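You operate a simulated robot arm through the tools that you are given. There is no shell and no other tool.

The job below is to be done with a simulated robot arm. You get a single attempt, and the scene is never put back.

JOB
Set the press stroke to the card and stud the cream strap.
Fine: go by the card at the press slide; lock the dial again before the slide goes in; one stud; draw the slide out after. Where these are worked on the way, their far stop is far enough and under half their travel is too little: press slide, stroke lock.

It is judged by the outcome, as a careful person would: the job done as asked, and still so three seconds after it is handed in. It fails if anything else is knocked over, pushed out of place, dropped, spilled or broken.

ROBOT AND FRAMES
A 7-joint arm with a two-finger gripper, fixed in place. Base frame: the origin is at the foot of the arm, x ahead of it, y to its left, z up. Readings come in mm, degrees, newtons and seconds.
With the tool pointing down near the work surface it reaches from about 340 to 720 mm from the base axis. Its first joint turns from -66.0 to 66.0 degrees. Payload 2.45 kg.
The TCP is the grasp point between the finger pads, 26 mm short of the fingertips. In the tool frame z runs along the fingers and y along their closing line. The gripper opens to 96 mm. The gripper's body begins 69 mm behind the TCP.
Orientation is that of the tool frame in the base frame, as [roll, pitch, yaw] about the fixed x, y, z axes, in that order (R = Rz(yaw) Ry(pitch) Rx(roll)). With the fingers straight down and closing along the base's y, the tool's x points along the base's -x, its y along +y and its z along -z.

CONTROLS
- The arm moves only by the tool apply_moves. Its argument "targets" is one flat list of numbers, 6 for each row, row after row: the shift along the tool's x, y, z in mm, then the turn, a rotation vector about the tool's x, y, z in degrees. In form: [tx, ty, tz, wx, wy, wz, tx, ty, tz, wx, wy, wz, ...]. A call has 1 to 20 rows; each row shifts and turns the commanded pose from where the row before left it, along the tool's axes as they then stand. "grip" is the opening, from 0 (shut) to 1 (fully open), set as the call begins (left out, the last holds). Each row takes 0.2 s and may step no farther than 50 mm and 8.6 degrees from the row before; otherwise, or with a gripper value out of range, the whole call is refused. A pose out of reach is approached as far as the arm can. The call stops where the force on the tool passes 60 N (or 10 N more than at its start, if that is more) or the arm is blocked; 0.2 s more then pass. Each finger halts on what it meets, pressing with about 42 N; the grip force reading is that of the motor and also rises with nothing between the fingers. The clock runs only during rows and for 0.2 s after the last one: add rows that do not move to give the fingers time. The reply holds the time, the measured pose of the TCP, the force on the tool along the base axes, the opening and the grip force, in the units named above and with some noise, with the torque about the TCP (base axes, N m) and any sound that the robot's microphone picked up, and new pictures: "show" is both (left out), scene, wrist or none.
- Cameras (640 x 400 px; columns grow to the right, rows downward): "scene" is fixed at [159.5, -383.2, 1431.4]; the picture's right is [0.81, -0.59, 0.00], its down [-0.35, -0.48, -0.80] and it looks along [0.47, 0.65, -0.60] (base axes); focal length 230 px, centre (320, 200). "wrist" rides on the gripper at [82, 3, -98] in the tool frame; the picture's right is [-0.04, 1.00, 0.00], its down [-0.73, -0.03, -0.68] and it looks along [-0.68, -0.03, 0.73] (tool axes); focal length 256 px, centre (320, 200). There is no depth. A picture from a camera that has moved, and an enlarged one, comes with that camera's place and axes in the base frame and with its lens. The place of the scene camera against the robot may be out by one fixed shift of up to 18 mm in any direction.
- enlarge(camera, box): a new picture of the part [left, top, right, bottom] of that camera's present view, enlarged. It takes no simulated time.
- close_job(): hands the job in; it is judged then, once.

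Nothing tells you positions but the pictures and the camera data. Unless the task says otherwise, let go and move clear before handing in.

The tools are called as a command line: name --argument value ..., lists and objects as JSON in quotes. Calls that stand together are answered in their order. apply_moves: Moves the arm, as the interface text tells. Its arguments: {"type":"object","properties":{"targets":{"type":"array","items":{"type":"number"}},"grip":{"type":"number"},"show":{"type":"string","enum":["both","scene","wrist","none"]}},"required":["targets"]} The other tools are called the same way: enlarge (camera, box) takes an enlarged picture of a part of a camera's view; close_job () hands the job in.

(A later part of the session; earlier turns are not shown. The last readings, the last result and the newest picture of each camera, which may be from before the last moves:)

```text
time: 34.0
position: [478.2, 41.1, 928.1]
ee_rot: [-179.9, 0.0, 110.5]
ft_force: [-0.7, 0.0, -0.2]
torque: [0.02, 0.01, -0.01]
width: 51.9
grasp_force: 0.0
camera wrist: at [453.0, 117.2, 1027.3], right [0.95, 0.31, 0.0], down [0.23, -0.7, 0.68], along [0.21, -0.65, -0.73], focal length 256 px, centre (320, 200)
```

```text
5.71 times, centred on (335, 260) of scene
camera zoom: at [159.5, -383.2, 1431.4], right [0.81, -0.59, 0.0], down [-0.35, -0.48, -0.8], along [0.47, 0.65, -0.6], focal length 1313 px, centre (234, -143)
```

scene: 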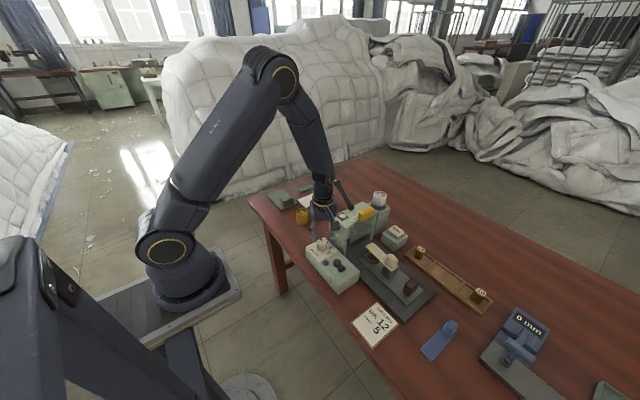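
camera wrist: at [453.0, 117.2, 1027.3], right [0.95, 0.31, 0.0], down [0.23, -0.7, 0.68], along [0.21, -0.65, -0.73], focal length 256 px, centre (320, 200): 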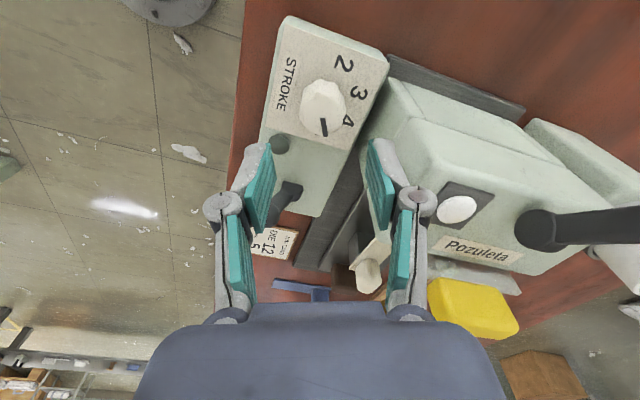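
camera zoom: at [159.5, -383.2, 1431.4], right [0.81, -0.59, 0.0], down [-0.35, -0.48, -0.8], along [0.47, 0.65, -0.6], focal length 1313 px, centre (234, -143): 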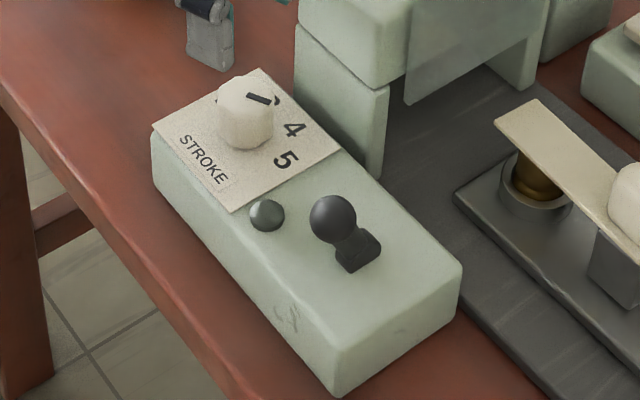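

The pointer looks to be at about -63°, short of 5 at about -75°. I'll measure it more closely before regripping.

enlarge --camera "wrist" --box '[300, 60, 360, 110]'

enlarge --camera "scene" --box '[315, 230, 355, 260]'

```text
8.00 times, centred on (330, 85) of wrist
camera zoom: at [453.0, 117.2, 1027.3], right [0.95, 0.31, 0.0], down [0.23, -0.7, 0.68], along [0.21, -0.65, -0.73], focal length 2048 px, centre (240, 1120)
```

zoom: 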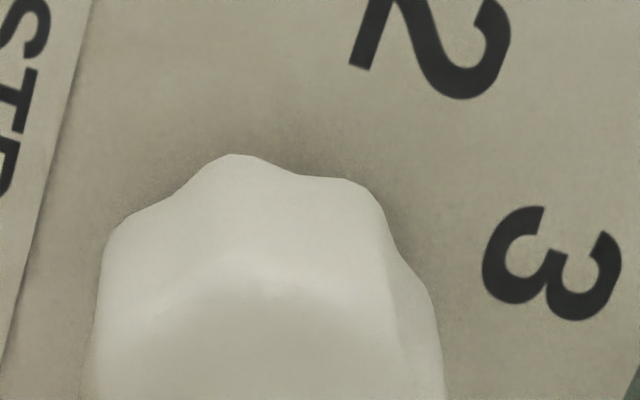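

```text
13.33 times, centred on (335, 245) of scene
camera zoom: at [159.5, -383.2, 1431.4], right [0.81, -0.59, 0.0], down [-0.35, -0.48, -0.8], along [0.47, 0.65, -0.6], focal length 3063 px, centre (120, -400)
```

zoom: 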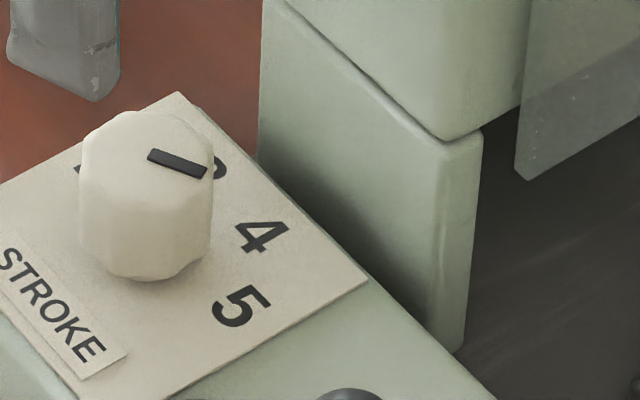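

The pointer is at roughly -60°, between 4 and 5 and nearer to 5; I was about 2.5 mm off axis, which probably dragged it on release. I'll recentre, lower and regrip.

apply_moves --targets '[-2.2, 1.6, 0, 0, 0, 0, 0, 0, 30, 0, 0, 0, 0, 0, 30, 0, 0, 0, 0, 0, 10, 0, 0, 0, 0, 0, 0, 0, 0, 0]' --show "wrist"

apply_moves --targets '[0, 0, 0, 0, 0, 0, 0, 0, 0, 0, 0, 0, 0, 0, 0, 0, 0, 0]' --grip 0 --show "wrist"

```text
time: 35.2
position: [478.8, 39.4, 858.4]
ee_rot: [-180.0, 0.0, 110.4]
ft_force: [0.4, 0.1, 0.6]
torque: [0.0, -0.02, 0.01]
width: 52.1
grasp_force: 0.1
camera wrist: at [454.5, 116.5, 957.2], right [0.95, 0.31, 0.0], down [0.23, -0.7, 0.68], along [0.21, -0.64, -0.73], focal length 256 px, centre (320, 200)
```

wrist: 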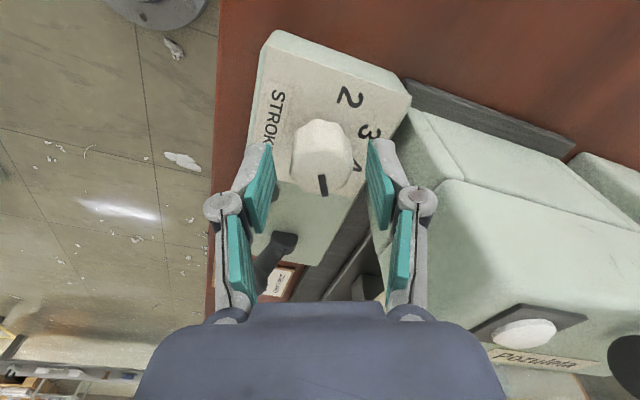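

```text
time: 36.0
position: [480.0, 39.9, 858.4]
ee_rot: [179.9, 0.0, 110.5]
ft_force: [4.7, 1.9, -4.1]
torque: [0.12, -0.17, 0.04]
width: 33.6
grasp_force: 44.5
camera wrist: at [454.8, 116.7, 957.4], right [0.95, 0.31, 0.0], down [0.23, -0.7, 0.68], along [0.21, -0.64, -0.73], focal length 256 px, centre (320, 200)
```

wrist: 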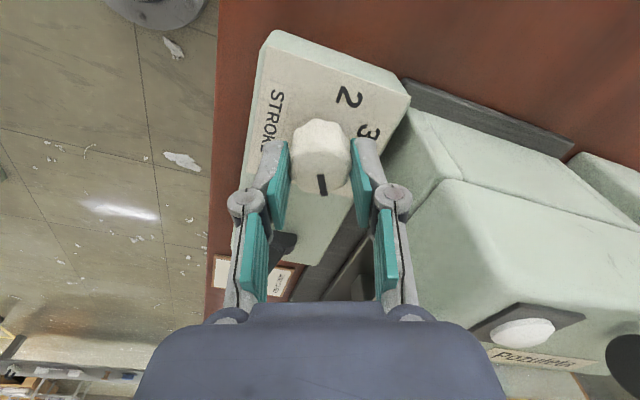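

enlarge --camera "wrist" --box '[270, 80, 400, 210]'

```text
3.08 times, centred on (335, 145) of wrist
camera zoom: at [454.8, 116.7, 957.4], right [0.95, 0.31, 0.0], down [0.23, -0.7, 0.68], along [0.21, -0.64, -0.73], focal length 788 px, centre (274, 369)
```

zoom: 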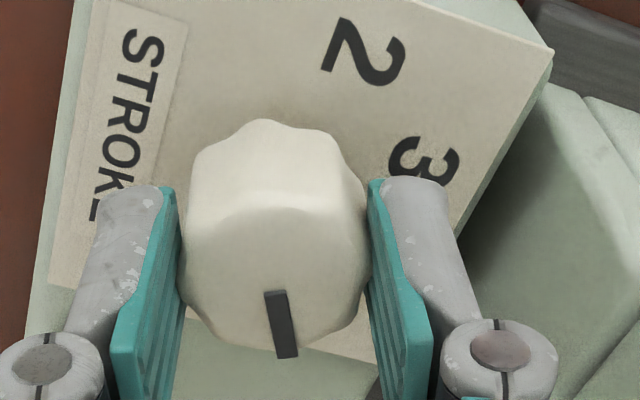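

The pointer measures -63.6° and 5 is at about -75°, so I'll turn 11.4° more.

apply_moves --targets '[0, 0, 0, 0, 0, 3.8, 0, 0, 0, 0, 0, 3.8, 0, 0, 0, 0, 0, 3.8, 0, 0, 0, 0, 0, 0, 0, 0, 0, 0, 0, 0]' --show "wrist"

enlarge --camera "wrist" --box '[270, 80, 400, 210]'

```text
time: 37.2
position: [480.5, 40.3, 859.1]
ee_rot: [179.9, 0.1, 99.1]
ft_force: [-8.0, 1.9, 18.5]
torque: [0.35, 0.48, -0.01]
width: 33.4
grasp_force: 44.8
camera wrist: at [471.0, 120.1, 957.5], right [0.99, 0.12, 0.0], down [0.09, -0.73, 0.68], along [0.08, -0.67, -0.73], focal length 256 px, centre (320, 200)
```

wrist: 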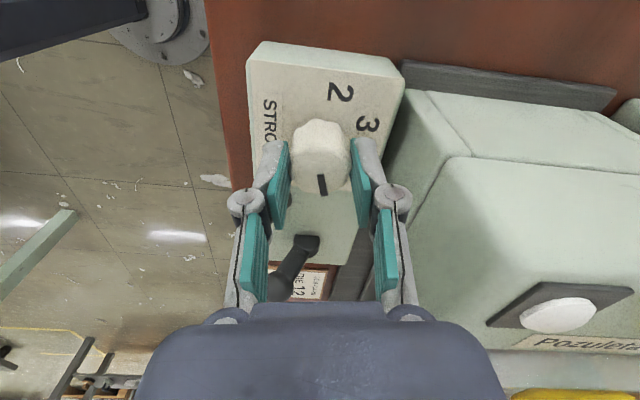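

```text
3.08 times, centred on (335, 145) of wrist
camera zoom: at [471.0, 120.1, 957.5], right [0.99, 0.12, 0.0], down [0.09, -0.73, 0.68], along [0.08, -0.67, -0.73], focal length 788 px, centre (274, 369)
```

zoom: 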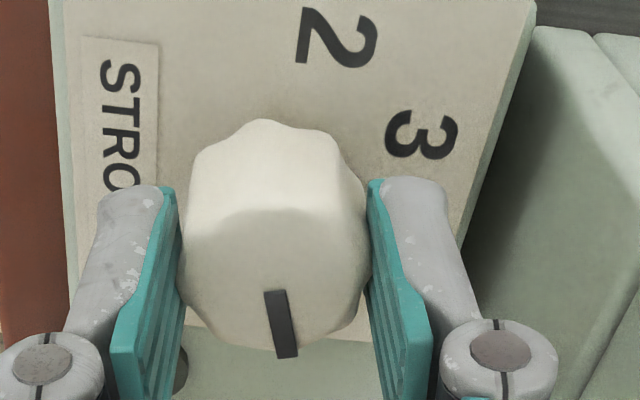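

The knob moved rigidly with the gripper. I'll release gently by a small opening and check the pointer before lifting.

apply_moves --targets '[0, 0, 0, 0, 0, 0, 0, 0, 0, 0, 0, 0]' --grip 0.45 --show "wrist"

enlarge --camera "wrist" --box '[270, 80, 400, 210]'

```text
time: 37.8
position: [480.7, 39.4, 858.1]
ee_rot: [-179.9, 0.0, 99.1]
ft_force: [-0.1, -0.6, -0.3]
torque: [0.02, 0.03, 0.01]
width: 43.2
grasp_force: 0.0
camera wrist: at [471.5, 120.0, 956.9], right [0.99, 0.12, 0.0], down [0.09, -0.73, 0.68], along [0.08, -0.67, -0.73], focal length 256 px, centre (320, 200)
```

wrist: 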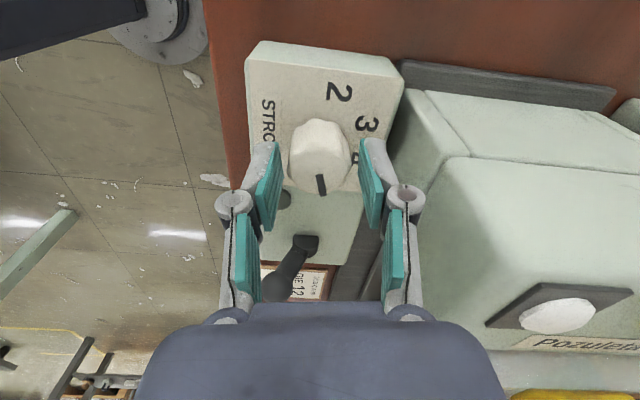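

```text
3.08 times, centred on (335, 145) of wrist
camera zoom: at [471.5, 120.0, 956.9], right [0.99, 0.12, 0.0], down [0.09, -0.73, 0.68], along [0.08, -0.67, -0.73], focal length 788 px, centre (274, 369)
```

zoom: 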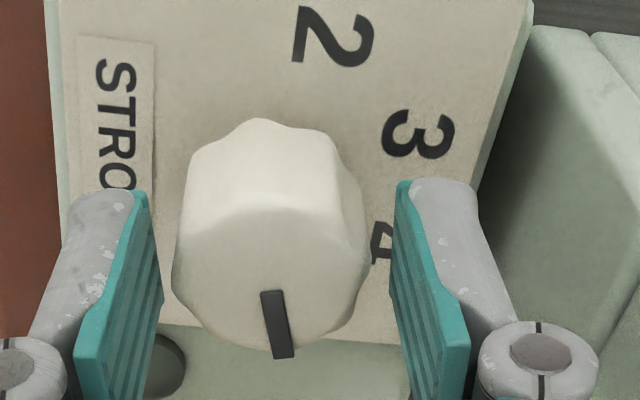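

The pointer now reads about -74.4°. I'll lift clear and view it with the 5 visible.

apply_moves --targets '[0, 0, -20, 0, 0, 0, 0, 0, -30, 0, 0, 0, 0, 0, -40, 0, 0, 0, 0, 0, 0, 0, 0, -8.1, 0, 0, 0, 0, 0, -8.1, 0, 0, 0, 0, 0, -8.1, 0, 0, 0, 0, 0, -8.1, 0, 0, 0, 0, 0, -8.1, 0, 0, 0, 0, 0, -8.1, 0, 0, 0, 0, 0, -8.1, 0, 0, 0, 0, 0, -8.1, 0, 0, 0, 0, 0, -8.1, 0, 0, 0, 0, 0, -8.0, 30, 0, -10, 0, 0, 0, 30, 0, -10, 0, 0, 0, 30, 0, 0, 0, 0, 0, 0, 0, 0, 0, 0, 0]' --grip 1 --show "wrist"

enlarge --camera "wrist" --box '[220, 60, 400, 190]'

enlarge --camera "scene" --box '[295, 225, 375, 285]'

```text
time: 41.4
position: [391.5, 42.4, 967.3]
ee_rot: [-179.9, 0.0, 180.0]
ft_force: [-0.9, 0.4, -0.3]
torque: [-0.02, -0.02, -0.03]
width: 96.0
grasp_force: 0.1
camera wrist: at [310.3, 44.3, 1066.5], right [0.04, 1.0, 0.0], down [0.73, -0.03, 0.68], along [0.68, -0.03, -0.73], focal length 256 px, centre (320, 200)
```

wrist: 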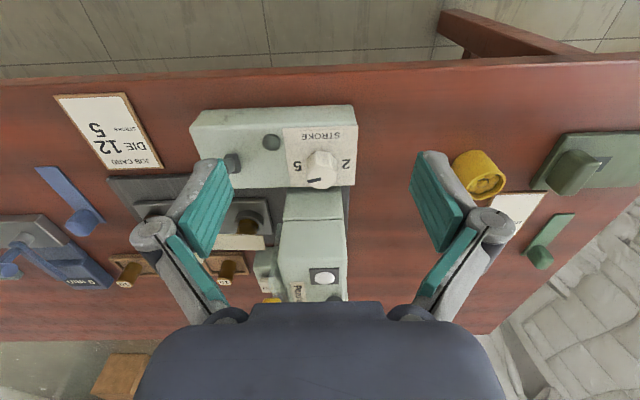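

```text
3.08 times, centred on (310, 125) of wrist
camera zoom: at [310.3, 44.3, 1066.5], right [0.04, 1.0, 0.0], down [0.73, -0.03, 0.68], along [0.68, -0.03, -0.73], focal length 788 px, centre (351, 431)
```

zoom: 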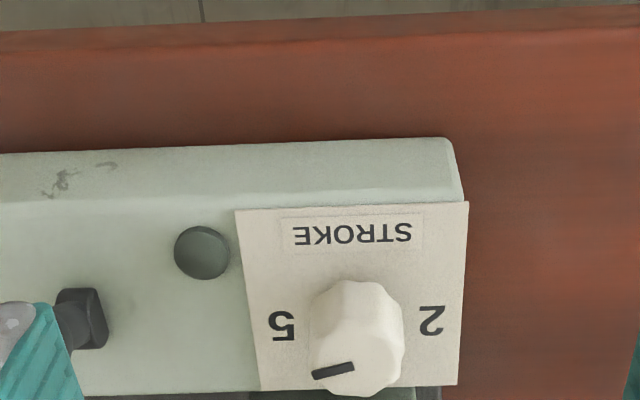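

```text
6.67 times, centred on (335, 255) of scene
camera zoom: at [159.5, -383.2, 1431.4], right [0.81, -0.59, 0.0], down [-0.35, -0.48, -0.8], along [0.47, 0.65, -0.6], focal length 1531 px, centre (220, -167)
```

zoom: 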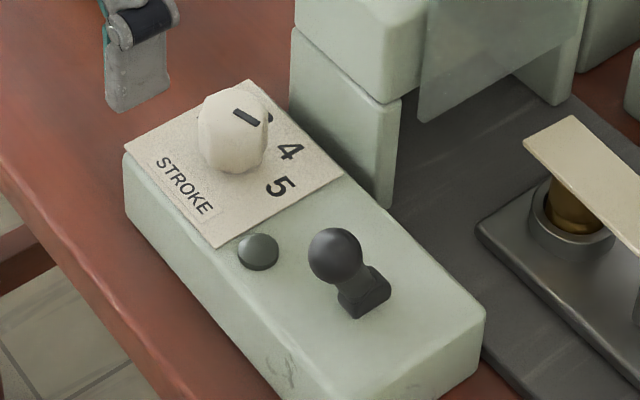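

The pointer sits at 5, within about 1–2°. Next I'll close the fingers, go to the robot side of the lock lever and push it back to +x to lock the dial again.

apply_moves --targets '[-9, -36, 0, 0, 0, 0, -9, -36, 0, 0, 0, 0, -9, -36, 0, 0, 0, 0, 0, 0, 30, 0, 0, 0, 0, 0, 30, 0, 0, 0, 0, 0, 30, 0, 0, 0, 0, 0, 0, 0, 0, 0]' --grip 0 --show "wrist"

```text
time: 43.0
position: [419.6, -70.3, 878.5]
ee_rot: [180.0, 0.0, 179.9]
ft_force: [-0.8, 0.1, -0.7]
torque: [0.02, -0.02, 0.01]
width: 0.0
grasp_force: 28.3
camera wrist: at [338.6, -66.8, 977.0], right [0.04, 1.0, 0.0], down [0.73, -0.03, 0.68], along [0.68, -0.03, -0.73], focal length 256 px, centre (320, 200)
```

wrist: 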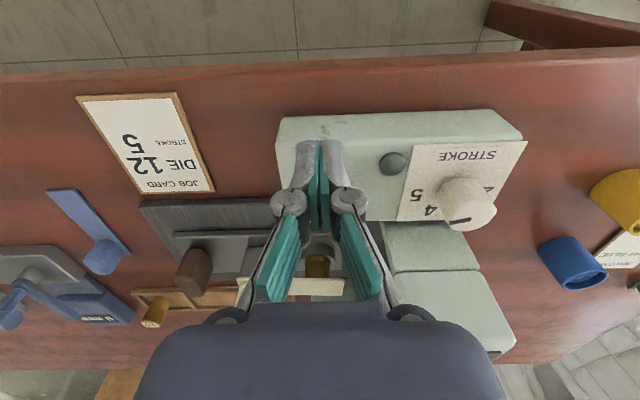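

The fingers are on the robot side of the lever. I'll push toward +x.

apply_moves --targets '[-5, 4, 2, 0, 0, 0, -6, 0, 0, 0, 0, 0, -6, 0, 0, 0, 0, 0, -6, 0, 0, 0, 0, 0, -6, 0, 0, 0, 0, 0, -6, 0, 0, 0, 0, 0, 0, 0, 0, 0, 0, 0]' --show "wrist"

enlarge --camera "scene" --box '[295, 215, 391, 295]'

```text
time: 44.6
position: [454.4, -65.2, 876.9]
ee_rot: [180.0, 0.1, 180.0]
ft_force: [0.4, 0.8, 0.1]
torque: [-0.01, 0.03, -0.03]
width: 0.0
grasp_force: 28.3
camera wrist: at [373.0, -62.4, 975.5], right [0.04, 1.0, 0.0], down [0.73, -0.03, 0.68], along [0.68, -0.03, -0.73], focal length 256 px, centre (320, 200)
```

wrist: 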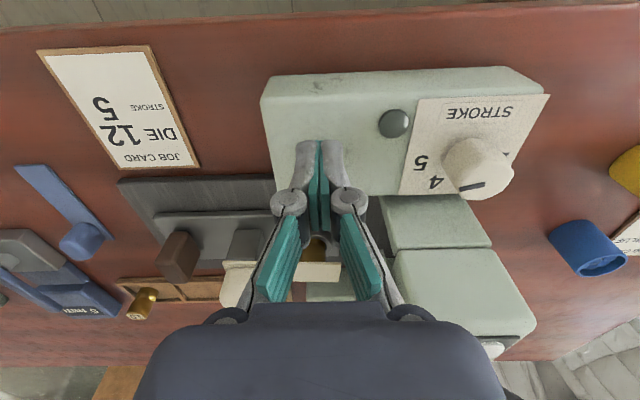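

```text
5.00 times, centred on (343, 255) of scene
camera zoom: at [159.5, -383.2, 1431.4], right [0.81, -0.59, 0.0], down [-0.35, -0.48, -0.8], along [0.47, 0.65, -0.6], focal length 1148 px, centre (205, -75)
```

zoom: 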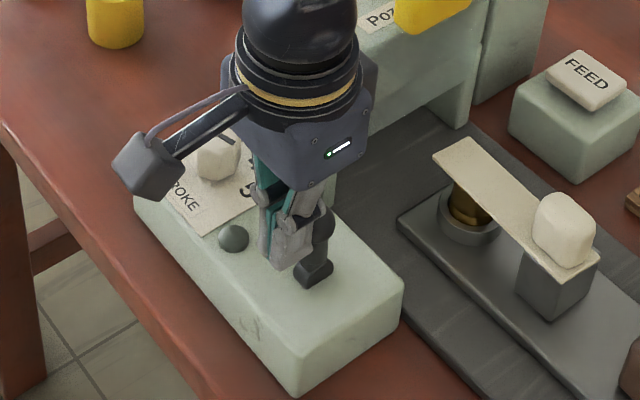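

The lever is near vertical now. I'll keep pushing to its far stop.

apply_moves --targets '[-5, 0, 0, 0, 0, 0, -5, 0, 0, 0, 0, 0, -5, 0, 0, 0, 0, 0, -4, 0, 0, 0, 0, 0, -4, 0, 0, 0, 0, 0, -4, 0, 0, 0, 0, 0, -4, 0, 0, 0, 0, 0, -4, 0, 0, 0, 0, 0, 0, 0, 0, 0, 0, 0]' --show "wrist"

enlarge --camera "scene" --box '[295, 215, 391, 295]'

```text
time: 46.2
position: [473.9, -65.3, 875.8]
ee_rot: [179.8, -1.7, 179.9]
ft_force: [-11.6, -0.6, 8.2]
torque: [-0.03, 0.25, 0.0]
width: 5.7
grasp_force: 28.4
stopped in row 7: the force on the tool passed its limit at 63 N (the readings are from after the stop); the commanded pose is now the measured one
camera wrist: at [395.8, -62.5, 976.6], right [0.04, 1.0, 0.0], down [0.75, -0.03, 0.66], along [0.66, -0.03, -0.75], focal length 256 px, centre (320, 200)
```

wrist: 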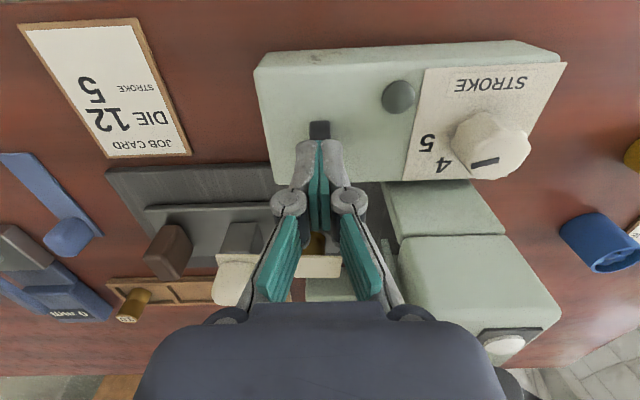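

```text
5.00 times, centred on (343, 255) of scene
camera zoom: at [159.2, -383.2, 1431.5], right [0.81, -0.59, 0.0], down [-0.35, -0.48, -0.8], along [0.47, 0.65, -0.6], focal length 1148 px, centre (205, -75)
```

zoom: 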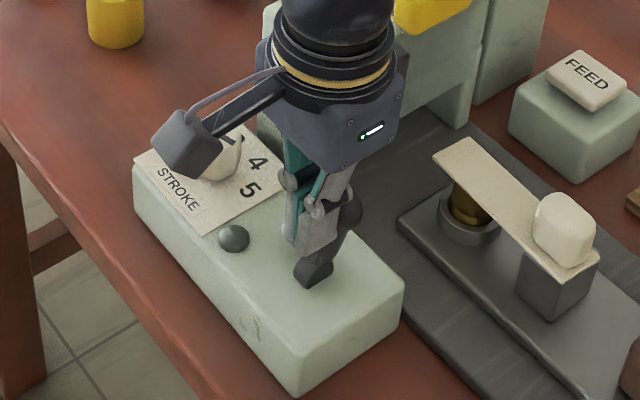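

The push hit the stop at 63 N, with the lever leaning to +x. I'll back off, rise and verify the lever and pointer.

apply_moves --targets '[15, 0, 0, 0, 0, 0, 20, 0, 0, 0, 0, 0, 0, 0, -40, 0, 0, 0, 0, 0, -40, 0, 0, 0, 25, 0, -25, 0, 0, 0, 0, 40, 0, 0, 0, 0, 0, 40, 0, 0, 0, 0, 0, 0, 0, 0, 0, 0]' --grip 1 --show "wrist"

enlarge --camera "scene" --box '[295, 215, 391, 295]'

enlarge --camera "wrist" --box '[200, 80, 400, 210]'

```text
time: 48.0
position: [419.8, 14.9, 982.2]
ee_rot: [179.9, -1.3, 179.9]
ft_force: [0.1, -0.2, 0.5]
torque: [0.01, -0.01, -0.02]
width: 96.3
grasp_force: 0.1
camera wrist: at [339.9, 17.4, 1082.0], right [0.04, 1.0, 0.0], down [0.75, -0.03, 0.66], along [0.66, -0.03, -0.75], focal length 256 px, centre (320, 200)
```

wrist: 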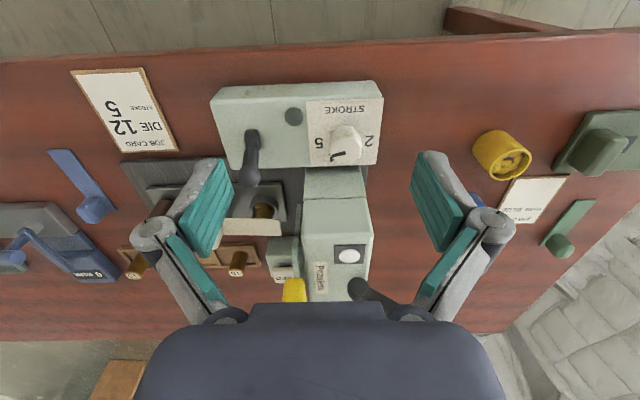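

```text
5.00 times, centred on (343, 255) of scene
camera zoom: at [159.5, -383.2, 1431.4], right [0.81, -0.59, 0.0], down [-0.35, -0.48, -0.8], along [0.47, 0.65, -0.6], focal length 1148 px, centre (205, -75)
```

zoom: 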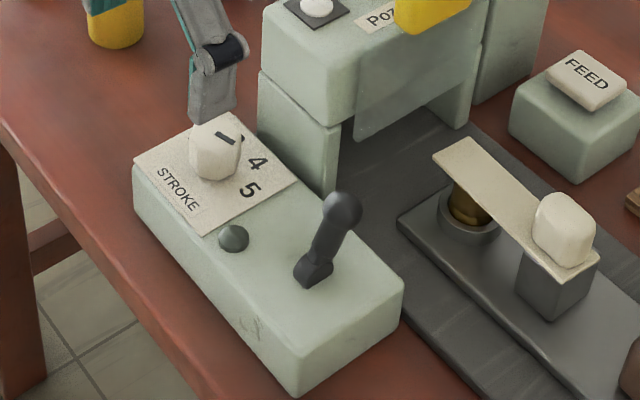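

```text
3.08 times, centred on (300, 145) of wrist
camera zoom: at [339.9, 17.4, 1082.0], right [0.04, 1.0, 0.0], down [0.75, -0.03, 0.66], along [0.66, -0.03, -0.75], focal length 788 px, centre (382, 369)
```

zoom: 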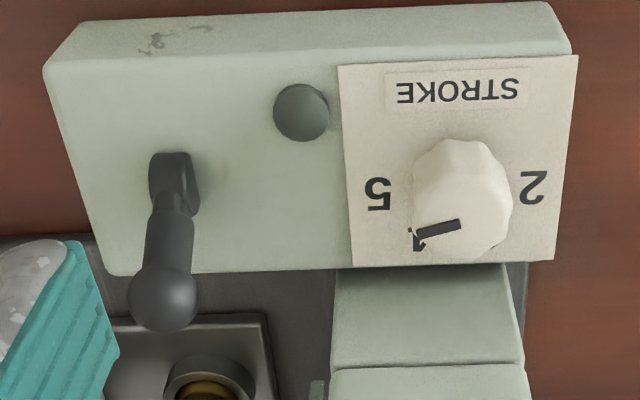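

The lever is back exactly where it began (locked) and the pointer sits at 5. Now I'll go above the brown slide handle to measure it and grip it.

apply_moves --targets '[-26.9, -37.9, 0, 0, -1.3, 0, -26.9, -37.9, 0, 0, 0, 0, -26.9, -37.9, 0, 0, 0, 0, -26.9, -37.9, 0, 0, 0, 0, -26.9, -37.9, 0, 0, 0, 0, -26.9, -37.9, 0, 0, 0, 0, -26.9, -37.9, 0, 0, 0, 0, 0, 0, 30, 0, 0, 0, 0, 0, 30, 0, 0, 0, 0, 0, 0, 0, 0, 0]' --show "both"

```text
time: 50.2
position: [607.8, -250.2, 919.9]
ee_rot: [179.9, -0.1, 180.0]
ft_force: [-0.4, -0.2, 0.7]
torque: [0.01, -0.03, -0.03]
width: 95.9
grasp_force: 0.1
camera wrist: at [526.4, -248.5, 1018.4], right [0.04, 1.0, 0.0], down [0.73, -0.03, 0.68], along [0.68, -0.03, -0.73], focal length 256 px, centre (320, 200)
```

scene: 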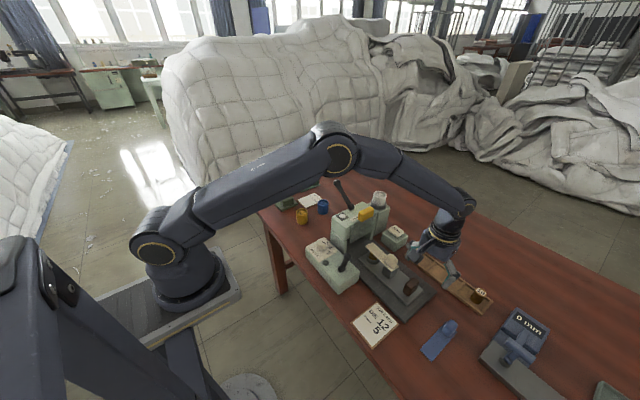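
wrist: 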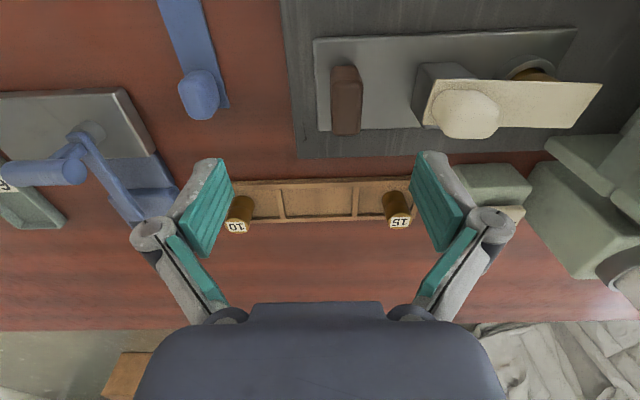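

enlarge --camera "wrist" --box '[290, 0, 490, 160]'

enlarge --camera "wrist" --box '[460, 60, 640, 200]'

```text
2.50 times, centred on (390, 80) of wrist
camera zoom: at [526.4, -248.5, 1018.4], right [0.04, 1.0, 0.0], down [0.73, -0.03, 0.68], along [0.68, -0.03, -0.73], focal length 640 px, centre (145, 500)
```

zoom: 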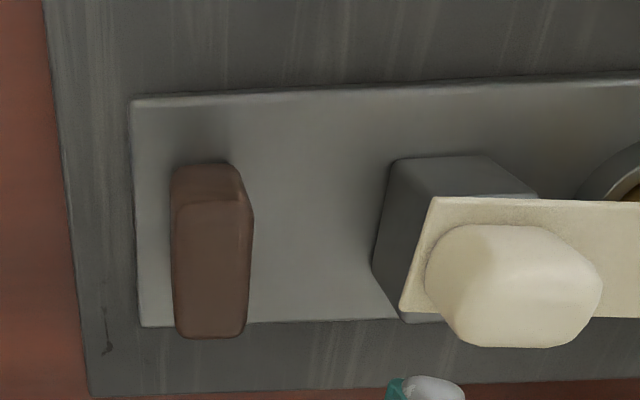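

```text
2.86 times, centred on (550, 130) of wrist
camera zoom: at [526.4, -248.5, 1018.4], right [0.04, 1.0, 0.0], down [0.73, -0.03, 0.68], along [0.68, -0.03, -0.73], focal length 731 px, centre (-337, 400)
```

zoom: 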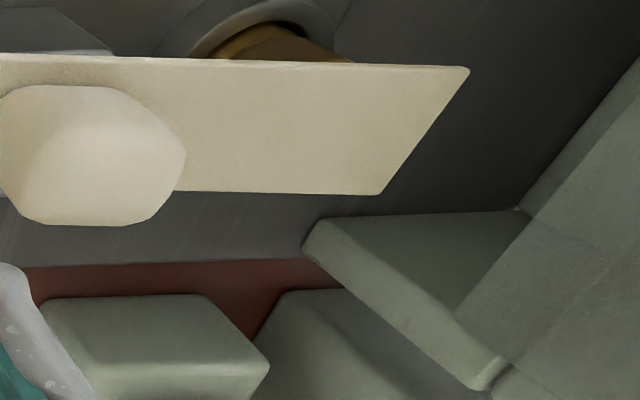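

The handle is centred near (609, -232), about 23 × 42 mm, from z≈789 to 829. I'll centre over it, narrow the opening and come down over it.

apply_moves --targets '[-1, 18, 0, 0, 0, 0, 0, 0, 30, 0, 0, 0, 0, 0, 25, 0, 0, 0, 0, 0, 0, 0, 0, 0]' --grip 0.6 --show "wrist"

```text
time: 51.2
position: [609.0, -231.9, 866.0]
ee_rot: [179.9, 0.0, 179.9]
ft_force: [-0.3, 0.4, 0.0]
torque: [0.0, 0.02, -0.01]
width: 57.4
grasp_force: 0.1
camera wrist: at [527.0, -229.9, 964.7], right [0.04, 1.0, 0.0], down [0.73, -0.03, 0.68], along [0.68, -0.03, -0.73], focal length 256 px, centre (320, 200)
```

wrist: 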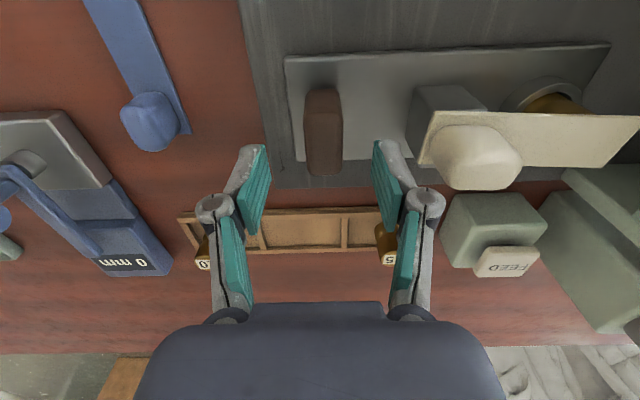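

The handle is centred between the fingers. I'll lower and close on it.

apply_moves --targets '[0, 0, 16, 0, 0, 0, 0, 0, 16, 0, 0, 0, 0, 0, 11, 0, 0, 0, 0, 0, 0, 0, 0, 0]' --show "none"

apply_moves --targets '[0, 0, 0, 0, 0, 0, 0, 0, 0, 0, 0, 0, 0, 0, 0, 0, 0, 0, 0, 0, 0, 0, 0, 0]' --grip 0 --show "wrist"

```text
time: 52.2
position: [608.9, -231.9, 824.1]
ee_rot: [179.9, 0.0, 179.9]
ft_force: [0.7, -0.1, 0.6]
torque: [0.0, 0.01, -0.01]
width: 57.4
grasp_force: 0.1
```

```text
time: 53.2
position: [607.8, -230.7, 824.4]
ee_rot: [179.7, -0.1, 180.0]
ft_force: [0.0, 15.7, 3.5]
torque: [0.46, 0.46, 0.02]
width: 23.8
grasp_force: 45.0
camera wrist: at [527.3, -228.1, 922.0], right [0.04, 1.0, 0.01], down [0.73, -0.03, 0.68], along [0.68, -0.02, -0.74], focal length 256 px, centre (320, 200)
```

wrist: 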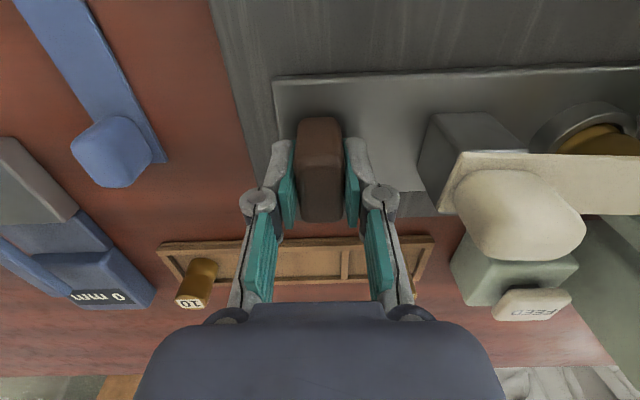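

The handle is gripped (23.8 mm). I'll push the slide in toward +y, starting gently.

apply_moves --targets '[0, 5, 0, 0, 0, 0, 0, 8, 0, 0, 0, 0, 0, 10, 0, 0, 0, 0, 0, 10, 0, 0, 0, 0, 0, 10, 0, 0, 0, 0, 0, 0, 0, 0, 0, 0]' --show "both"

```text
time: 54.6
position: [608.3, -190.0, 823.3]
ee_rot: [180.0, 0.0, 179.9]
ft_force: [4.3, -0.3, -7.3]
torque: [-0.04, -0.96, 0.06]
width: 23.9
grasp_force: 45.0
camera wrist: at [527.1, -187.1, 922.0], right [0.04, 1.0, 0.0], down [0.73, -0.03, 0.68], along [0.68, -0.03, -0.73], focal length 256 px, centre (320, 200)
```

scene: 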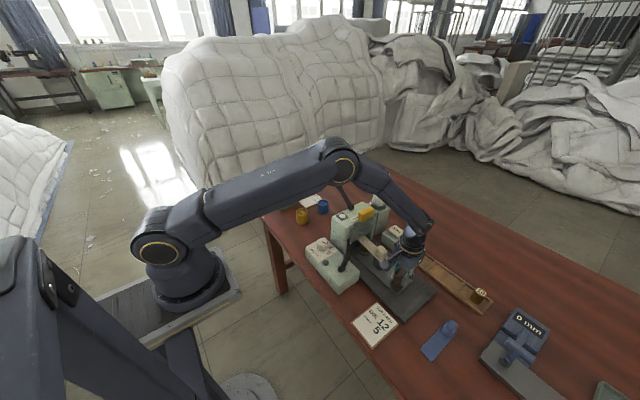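
wrist: 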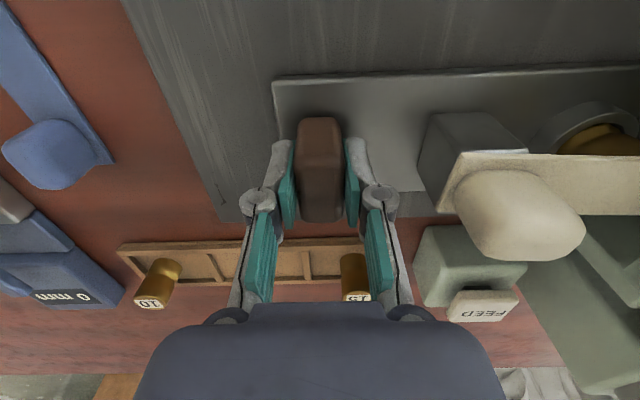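

The slide moves freely with the strap. I'll check the clearance at the guard, then continue.

enlarge --camera "scene" --box '[340, 205, 430, 280]'

apply_moves --targets '[0, 8, 0, 0, 0, 0, 0, 8, 0, 0, 0, 0, 0, 8, 0, 0, 0, 0, 0, 0, 0, 0, 0, 0]' --show "wrist"

enlarge --camera "wrist" --box '[400, 60, 640, 300]'

enlarge --camera "scene" --box '[340, 205, 430, 280]'

```text
5.33 times, centred on (385, 242) of scene
camera zoom: at [159.8, -383.3, 1431.4], right [0.81, -0.59, 0.0], down [-0.35, -0.48, -0.8], along [0.47, 0.65, -0.6], focal length 1225 px, centre (-27, -27)
```

zoom: 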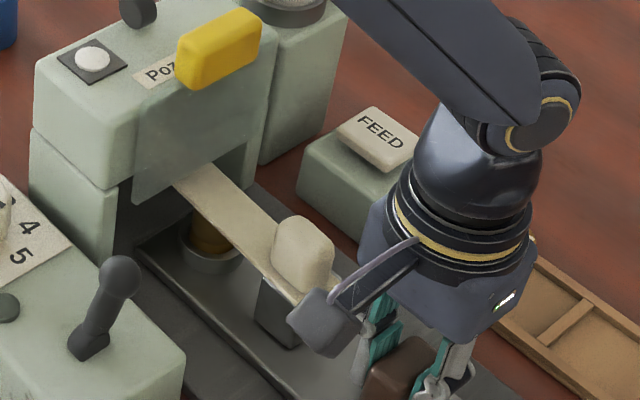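

```text
time: 55.6
position: [607.1, -165.1, 822.6]
ee_rot: [179.7, 0.1, -179.9]
ft_force: [20.5, -0.8, -22.9]
torque: [-0.01, -0.31, 0.08]
width: 23.8
grasp_force: 44.8
camera wrist: at [526.8, -162.6, 922.0], right [0.04, 1.0, 0.0], down [0.73, -0.03, 0.68], along [0.68, -0.03, -0.73], focal length 256 px, centre (320, 200)
```

wrist: 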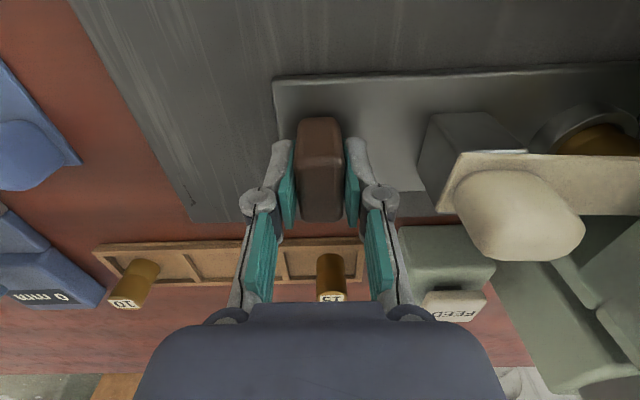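

```text
1.67 times, centred on (520, 180) of wrist
camera zoom: at [526.8, -162.6, 922.0], right [0.04, 1.0, 0.0], down [0.73, -0.03, 0.68], along [0.68, -0.03, -0.73], focal length 427 px, centre (-13, 233)
```

zoom: 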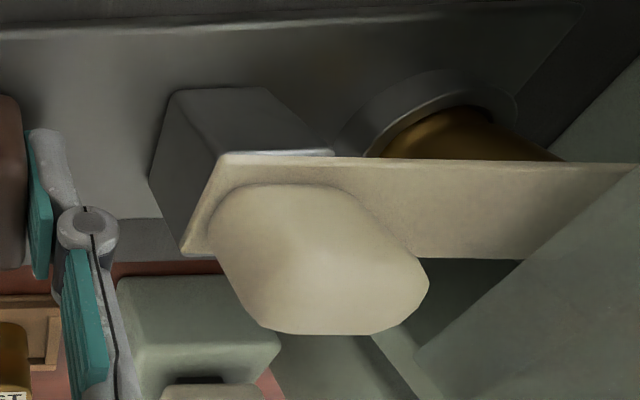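

```text
5.33 times, centred on (385, 242) of scene
camera zoom: at [160.5, -383.4, 1431.3], right [0.81, -0.59, 0.0], down [-0.35, -0.48, -0.8], along [0.47, 0.65, -0.6], focal length 1225 px, centre (-27, -27)
```

zoom: 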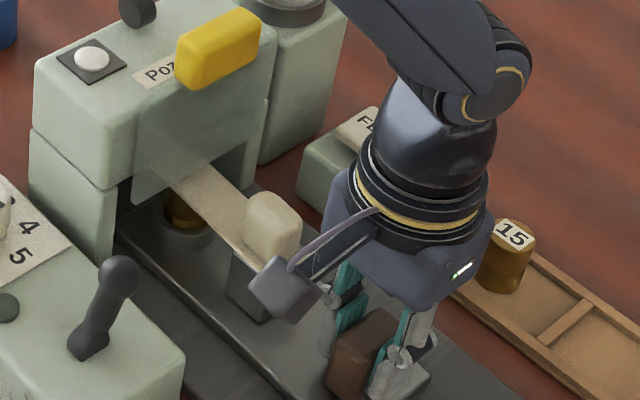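

The slide is about 66 mm in and the strap is passing under the guard. I'll ease the side load a little and push on in small steps until the stop.

apply_moves --targets '[-1.5, 3, 1, 0, 0, 0, 0, 5, 0.5, 0, 0, 0, 0, 5, 0, 0, 0, 0, 0, 5, 0, 0, 0, 0, 0, 0, 0, 0, 0, 0]' --show "wrist"

enlarge --camera "scene" --box '[340, 205, 430, 280]'

```text
time: 56.8
position: [608.0, -147.6, 822.7]
ee_rot: [179.9, -0.2, 180.0]
ft_force: [-16.1, -3.0, 25.8]
torque: [-0.05, 0.5, 0.21]
width: 24.0
grasp_force: 45.1
camera wrist: at [527.8, -145.0, 921.5], right [0.04, 1.0, 0.0], down [0.74, -0.03, 0.68], along [0.68, -0.03, -0.74], focal length 256 px, centre (320, 200)
```

wrist: 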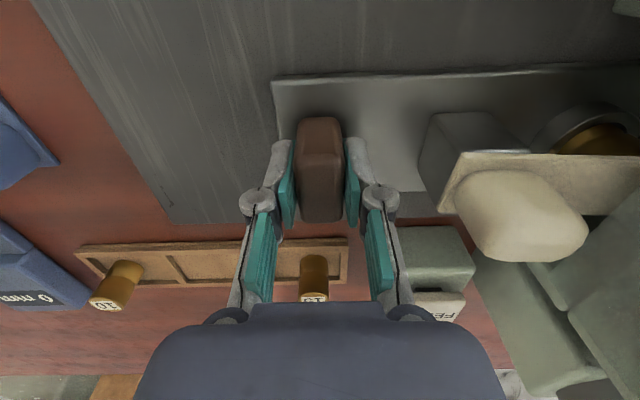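

```text
5.33 times, centred on (385, 242) of scene
camera zoom: at [158.6, -383.2, 1431.5], right [0.81, -0.59, 0.0], down [-0.35, -0.48, -0.8], along [0.47, 0.65, -0.6], focal length 1225 px, centre (-27, -27)
```

zoom: 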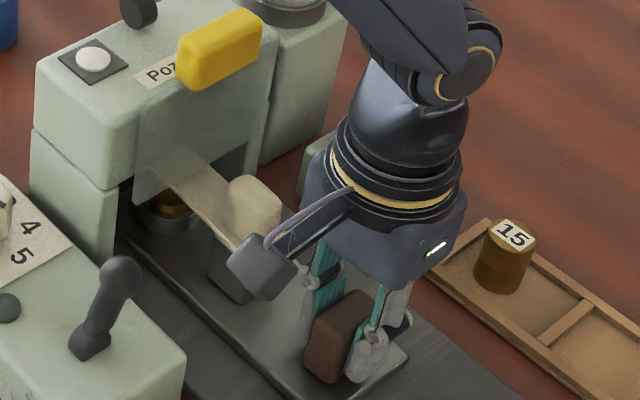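

apply_moves --targets '[0.7, 4, -0.7, 0, 0, 0, 0, 4, 0, 0, 0, 0, 0, 4, 0, 0, 0, 0, 0, 0, 0, 0, 0, 0]' --show "none"

enlarge --camera "scene" --box '[340, 205, 430, 280]'

```text
time: 57.8
position: [608.5, -133.1, 822.9]
ee_rot: [179.9, 0.0, 179.9]
ft_force: [-8.3, 1.8, 12.5]
torque: [0.03, 0.64, 0.03]
width: 24.1
grasp_force: 45.2
```

```text
5.33 times, centred on (385, 242) of scene
camera zoom: at [159.1, -383.2, 1431.5], right [0.81, -0.59, 0.0], down [-0.35, -0.48, -0.8], along [0.47, 0.65, -0.6], focal length 1225 px, centre (-27, -27)
```

zoom: 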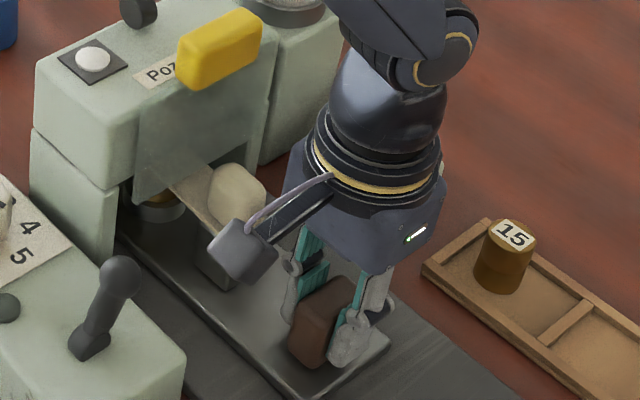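

About 98 mm in with no resistance. I'll continue in 3 mm steps, watching the y force and the gap between the strap grip and the guard.

apply_moves --targets '[0, 3, 0, 0, 0, 0, 0, 3, 0, 0, 0, 0, 0, 3, 0, 0, 0, 0, 0, 0, 0, 0, 0, 0]' --show "wrist"

enlarge --camera "wrist" --box '[400, 60, 640, 300]'

enlarge --camera "scene" --box '[340, 205, 430, 280]'

```text
time: 58.8
position: [607.6, -130.4, 822.0]
ee_rot: [-179.8, 0.0, 179.8]
ft_force: [-8.2, -20.2, 4.8]
torque: [-0.61, 0.45, 0.33]
width: 23.9
grasp_force: 45.1
camera wrist: at [527.7, -126.6, 921.0], right [0.04, 1.0, 0.0], down [0.73, -0.03, 0.68], along [0.68, -0.03, -0.73], focal length 256 px, centre (320, 200)
```

wrist: 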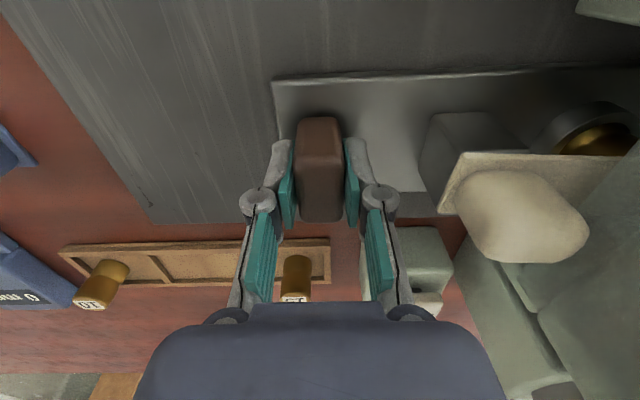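

```text
1.67 times, centred on (520, 180) of wrist
camera zoom: at [527.7, -126.6, 921.0], right [0.04, 1.0, 0.0], down [0.73, -0.03, 0.68], along [0.68, -0.03, -0.73], focal length 427 px, centre (-13, 233)
```

zoom: 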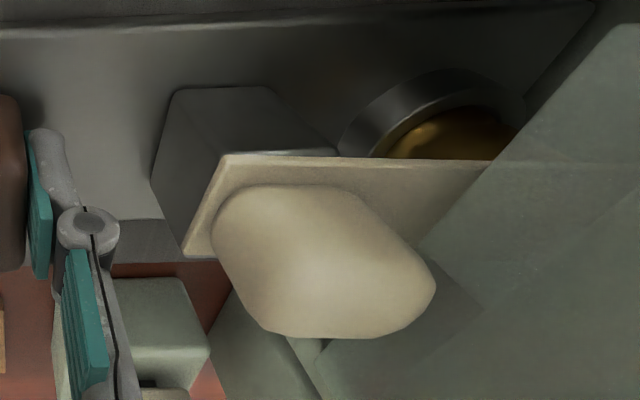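

```text
5.33 times, centred on (385, 242) of scene
camera zoom: at [159.3, -383.7, 1431.3], right [0.81, -0.59, 0.0], down [-0.35, -0.48, -0.8], along [0.47, 0.65, -0.6], focal length 1225 px, centre (-27, -27)
```

zoom: 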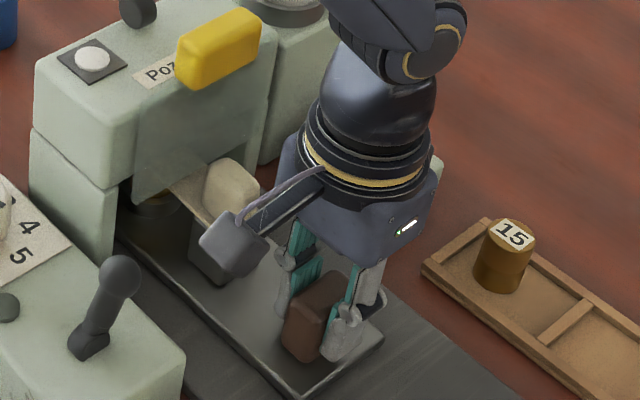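

The slide stopped at y≈-130, about 101 mm of travel, matching the die being under the head. I'll press slightly more to confirm it's a firm stop.

apply_moves --targets '[0, 3, 0, 0, 0, 0, 0, 2, 0, 0, 0, 0, 0, 0, 0, 0, 0, 0]' --show "none"

```text
time: 59.6
position: [609.0, -129.4, 822.4]
ee_rot: [-179.4, 0.1, 179.7]
ft_force: [5.2, -38.5, -6.6]
torque: [-0.91, -0.22, 0.63]
width: 23.8
grasp_force: 45.3
```

That's a firm stop. I'll relieve the push, open the fingers, rise clear, and look at the press with the slide in.

apply_moves --targets '[0, -8.5, 0, 0, 0, 0, 0, 0, 0, 0, 0, 0]' --show "none"

apply_moves --targets '[0, 0, 0, 0, 0, 0, 0, 0, 0, 0, 0, 0, 0, 0, -25, 0, 0, 0, 0, 0, -40, 0, 0, 0, 0, 0, -40, 0, 0, 0, 0, 0, 0, 0, 0, 0]' --grip 0.55 --show "both"

enlarge --camera "scene" --box '[330, 190, 430, 280]'

```text
time: 60.2
position: [608.7, -130.8, 822.5]
ee_rot: [179.9, -0.1, 179.9]
ft_force: [1.7, -16.5, 6.7]
torque: [-0.61, -0.11, -0.01]
width: 23.7
grasp_force: 44.7
```

```text
time: 61.6
position: [610.7, -131.5, 929.5]
ee_rot: [179.9, 0.0, 179.8]
ft_force: [-0.6, 0.2, 0.4]
torque: [0.02, -0.01, 0.0]
width: 52.6
grasp_force: 0.0
camera wrist: at [529.1, -128.6, 1028.7], right [0.04, 1.0, 0.0], down [0.73, -0.03, 0.68], along [0.68, -0.03, -0.73], focal length 256 px, centre (320, 200)
```

scene: 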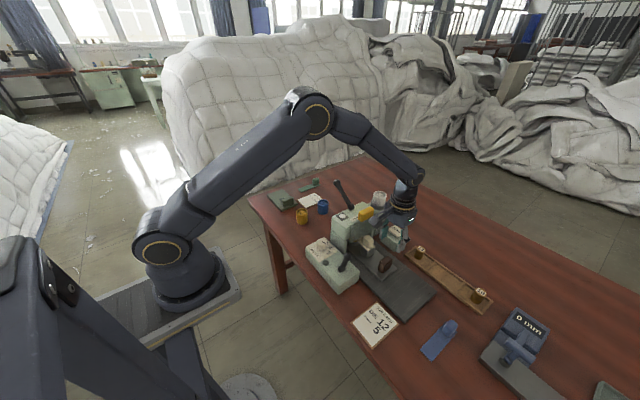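
wrist: 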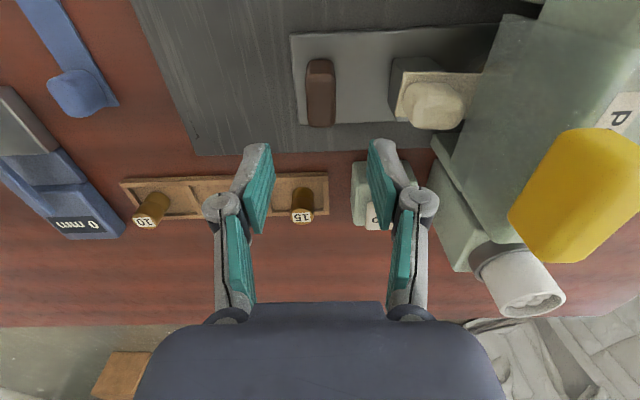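

```text
4.44 times, centred on (380, 235) of scene
camera zoom: at [159.5, -383.2, 1431.4], right [0.81, -0.59, 0.0], down [-0.35, -0.48, -0.8], along [0.47, 0.65, -0.6], focal length 1021 px, centre (53, 44)
```

zoom: 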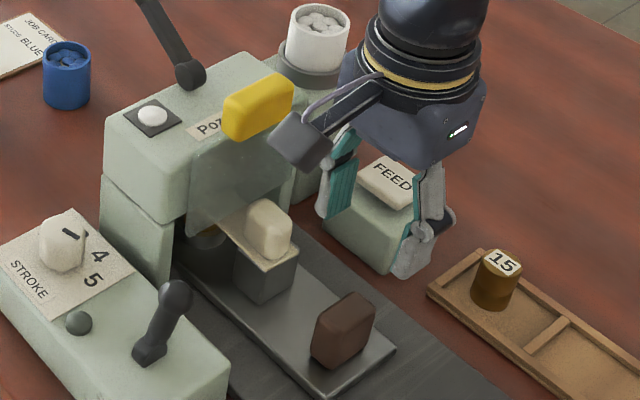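

The slide is fully in with the die under the head. Before pulling anything I'll look at the FEED pad, the lamp, the lever and the throat for cues on how the stud is loaded.

apply_moves --targets '[0, 0, -40, 0, 0, 0, 0, 0, -40, 0, 0, 0, 20, 30, -20, 0, 0, 0, 20, 30, 0, 0, 0, 0, 0, 0, 0, 0, 0, 0]' --grip 1 --show "wrist"

enlarge --camera "wrist" --box '[230, 90, 410, 220]'

enlarge --camera "scene" --box '[330, 180, 410, 240]'

enlarge --camera "scene" --box '[360, 210, 424, 270]'

```text
time: 62.8
position: [569.1, -69.8, 1028.5]
ee_rot: [-180.0, 0.0, 179.9]
ft_force: [-1.0, 0.5, -0.2]
torque: [0.0, 0.01, 0.01]
width: 96.0
grasp_force: 0.1
camera wrist: at [487.7, -67.6, 1127.1], right [0.04, 1.0, 0.0], down [0.73, -0.03, 0.68], along [0.68, -0.03, -0.73], focal length 256 px, centre (320, 200)
```

wrist: 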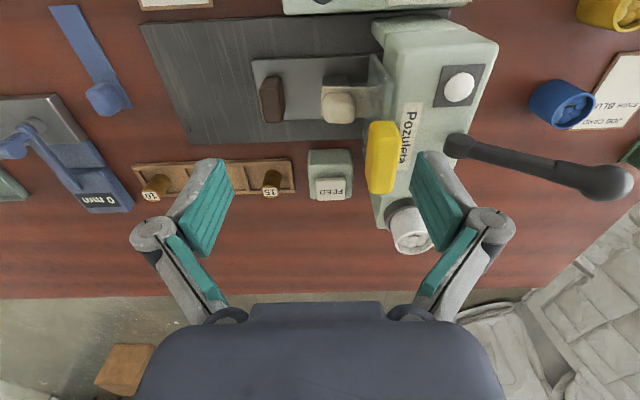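

```text
3.08 times, centred on (320, 155) of wrist
camera zoom: at [487.7, -67.6, 1127.1], right [0.04, 1.0, 0.0], down [0.73, -0.03, 0.68], along [0.68, -0.03, -0.73], focal length 788 px, centre (320, 338)
```

zoom: 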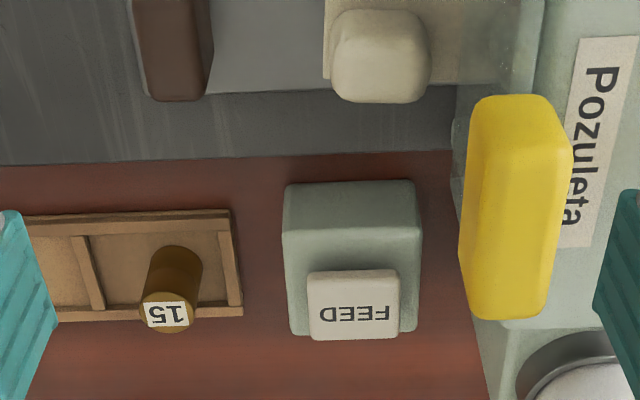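

```text
6.67 times, centred on (370, 210) of scene
camera zoom: at [159.5, -383.2, 1431.4], right [0.81, -0.59, 0.0], down [-0.35, -0.48, -0.8], along [0.47, 0.65, -0.6], focal length 1531 px, centre (-13, 133)
```

zoom: 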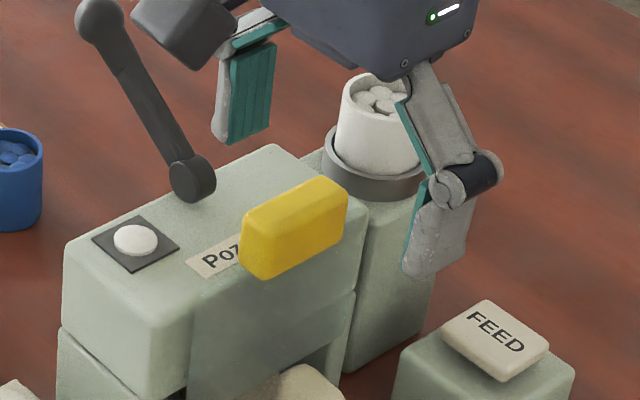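

```text
6.67 times, centred on (392, 240) of scene
camera zoom: at [159.5, -383.2, 1431.4], right [0.81, -0.59, 0.0], down [-0.35, -0.48, -0.8], along [0.47, 0.65, -0.6], focal length 1531 px, centre (-160, -67)
```

zoom: 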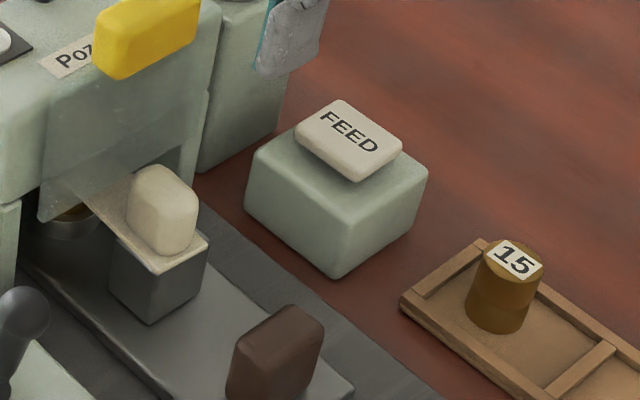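

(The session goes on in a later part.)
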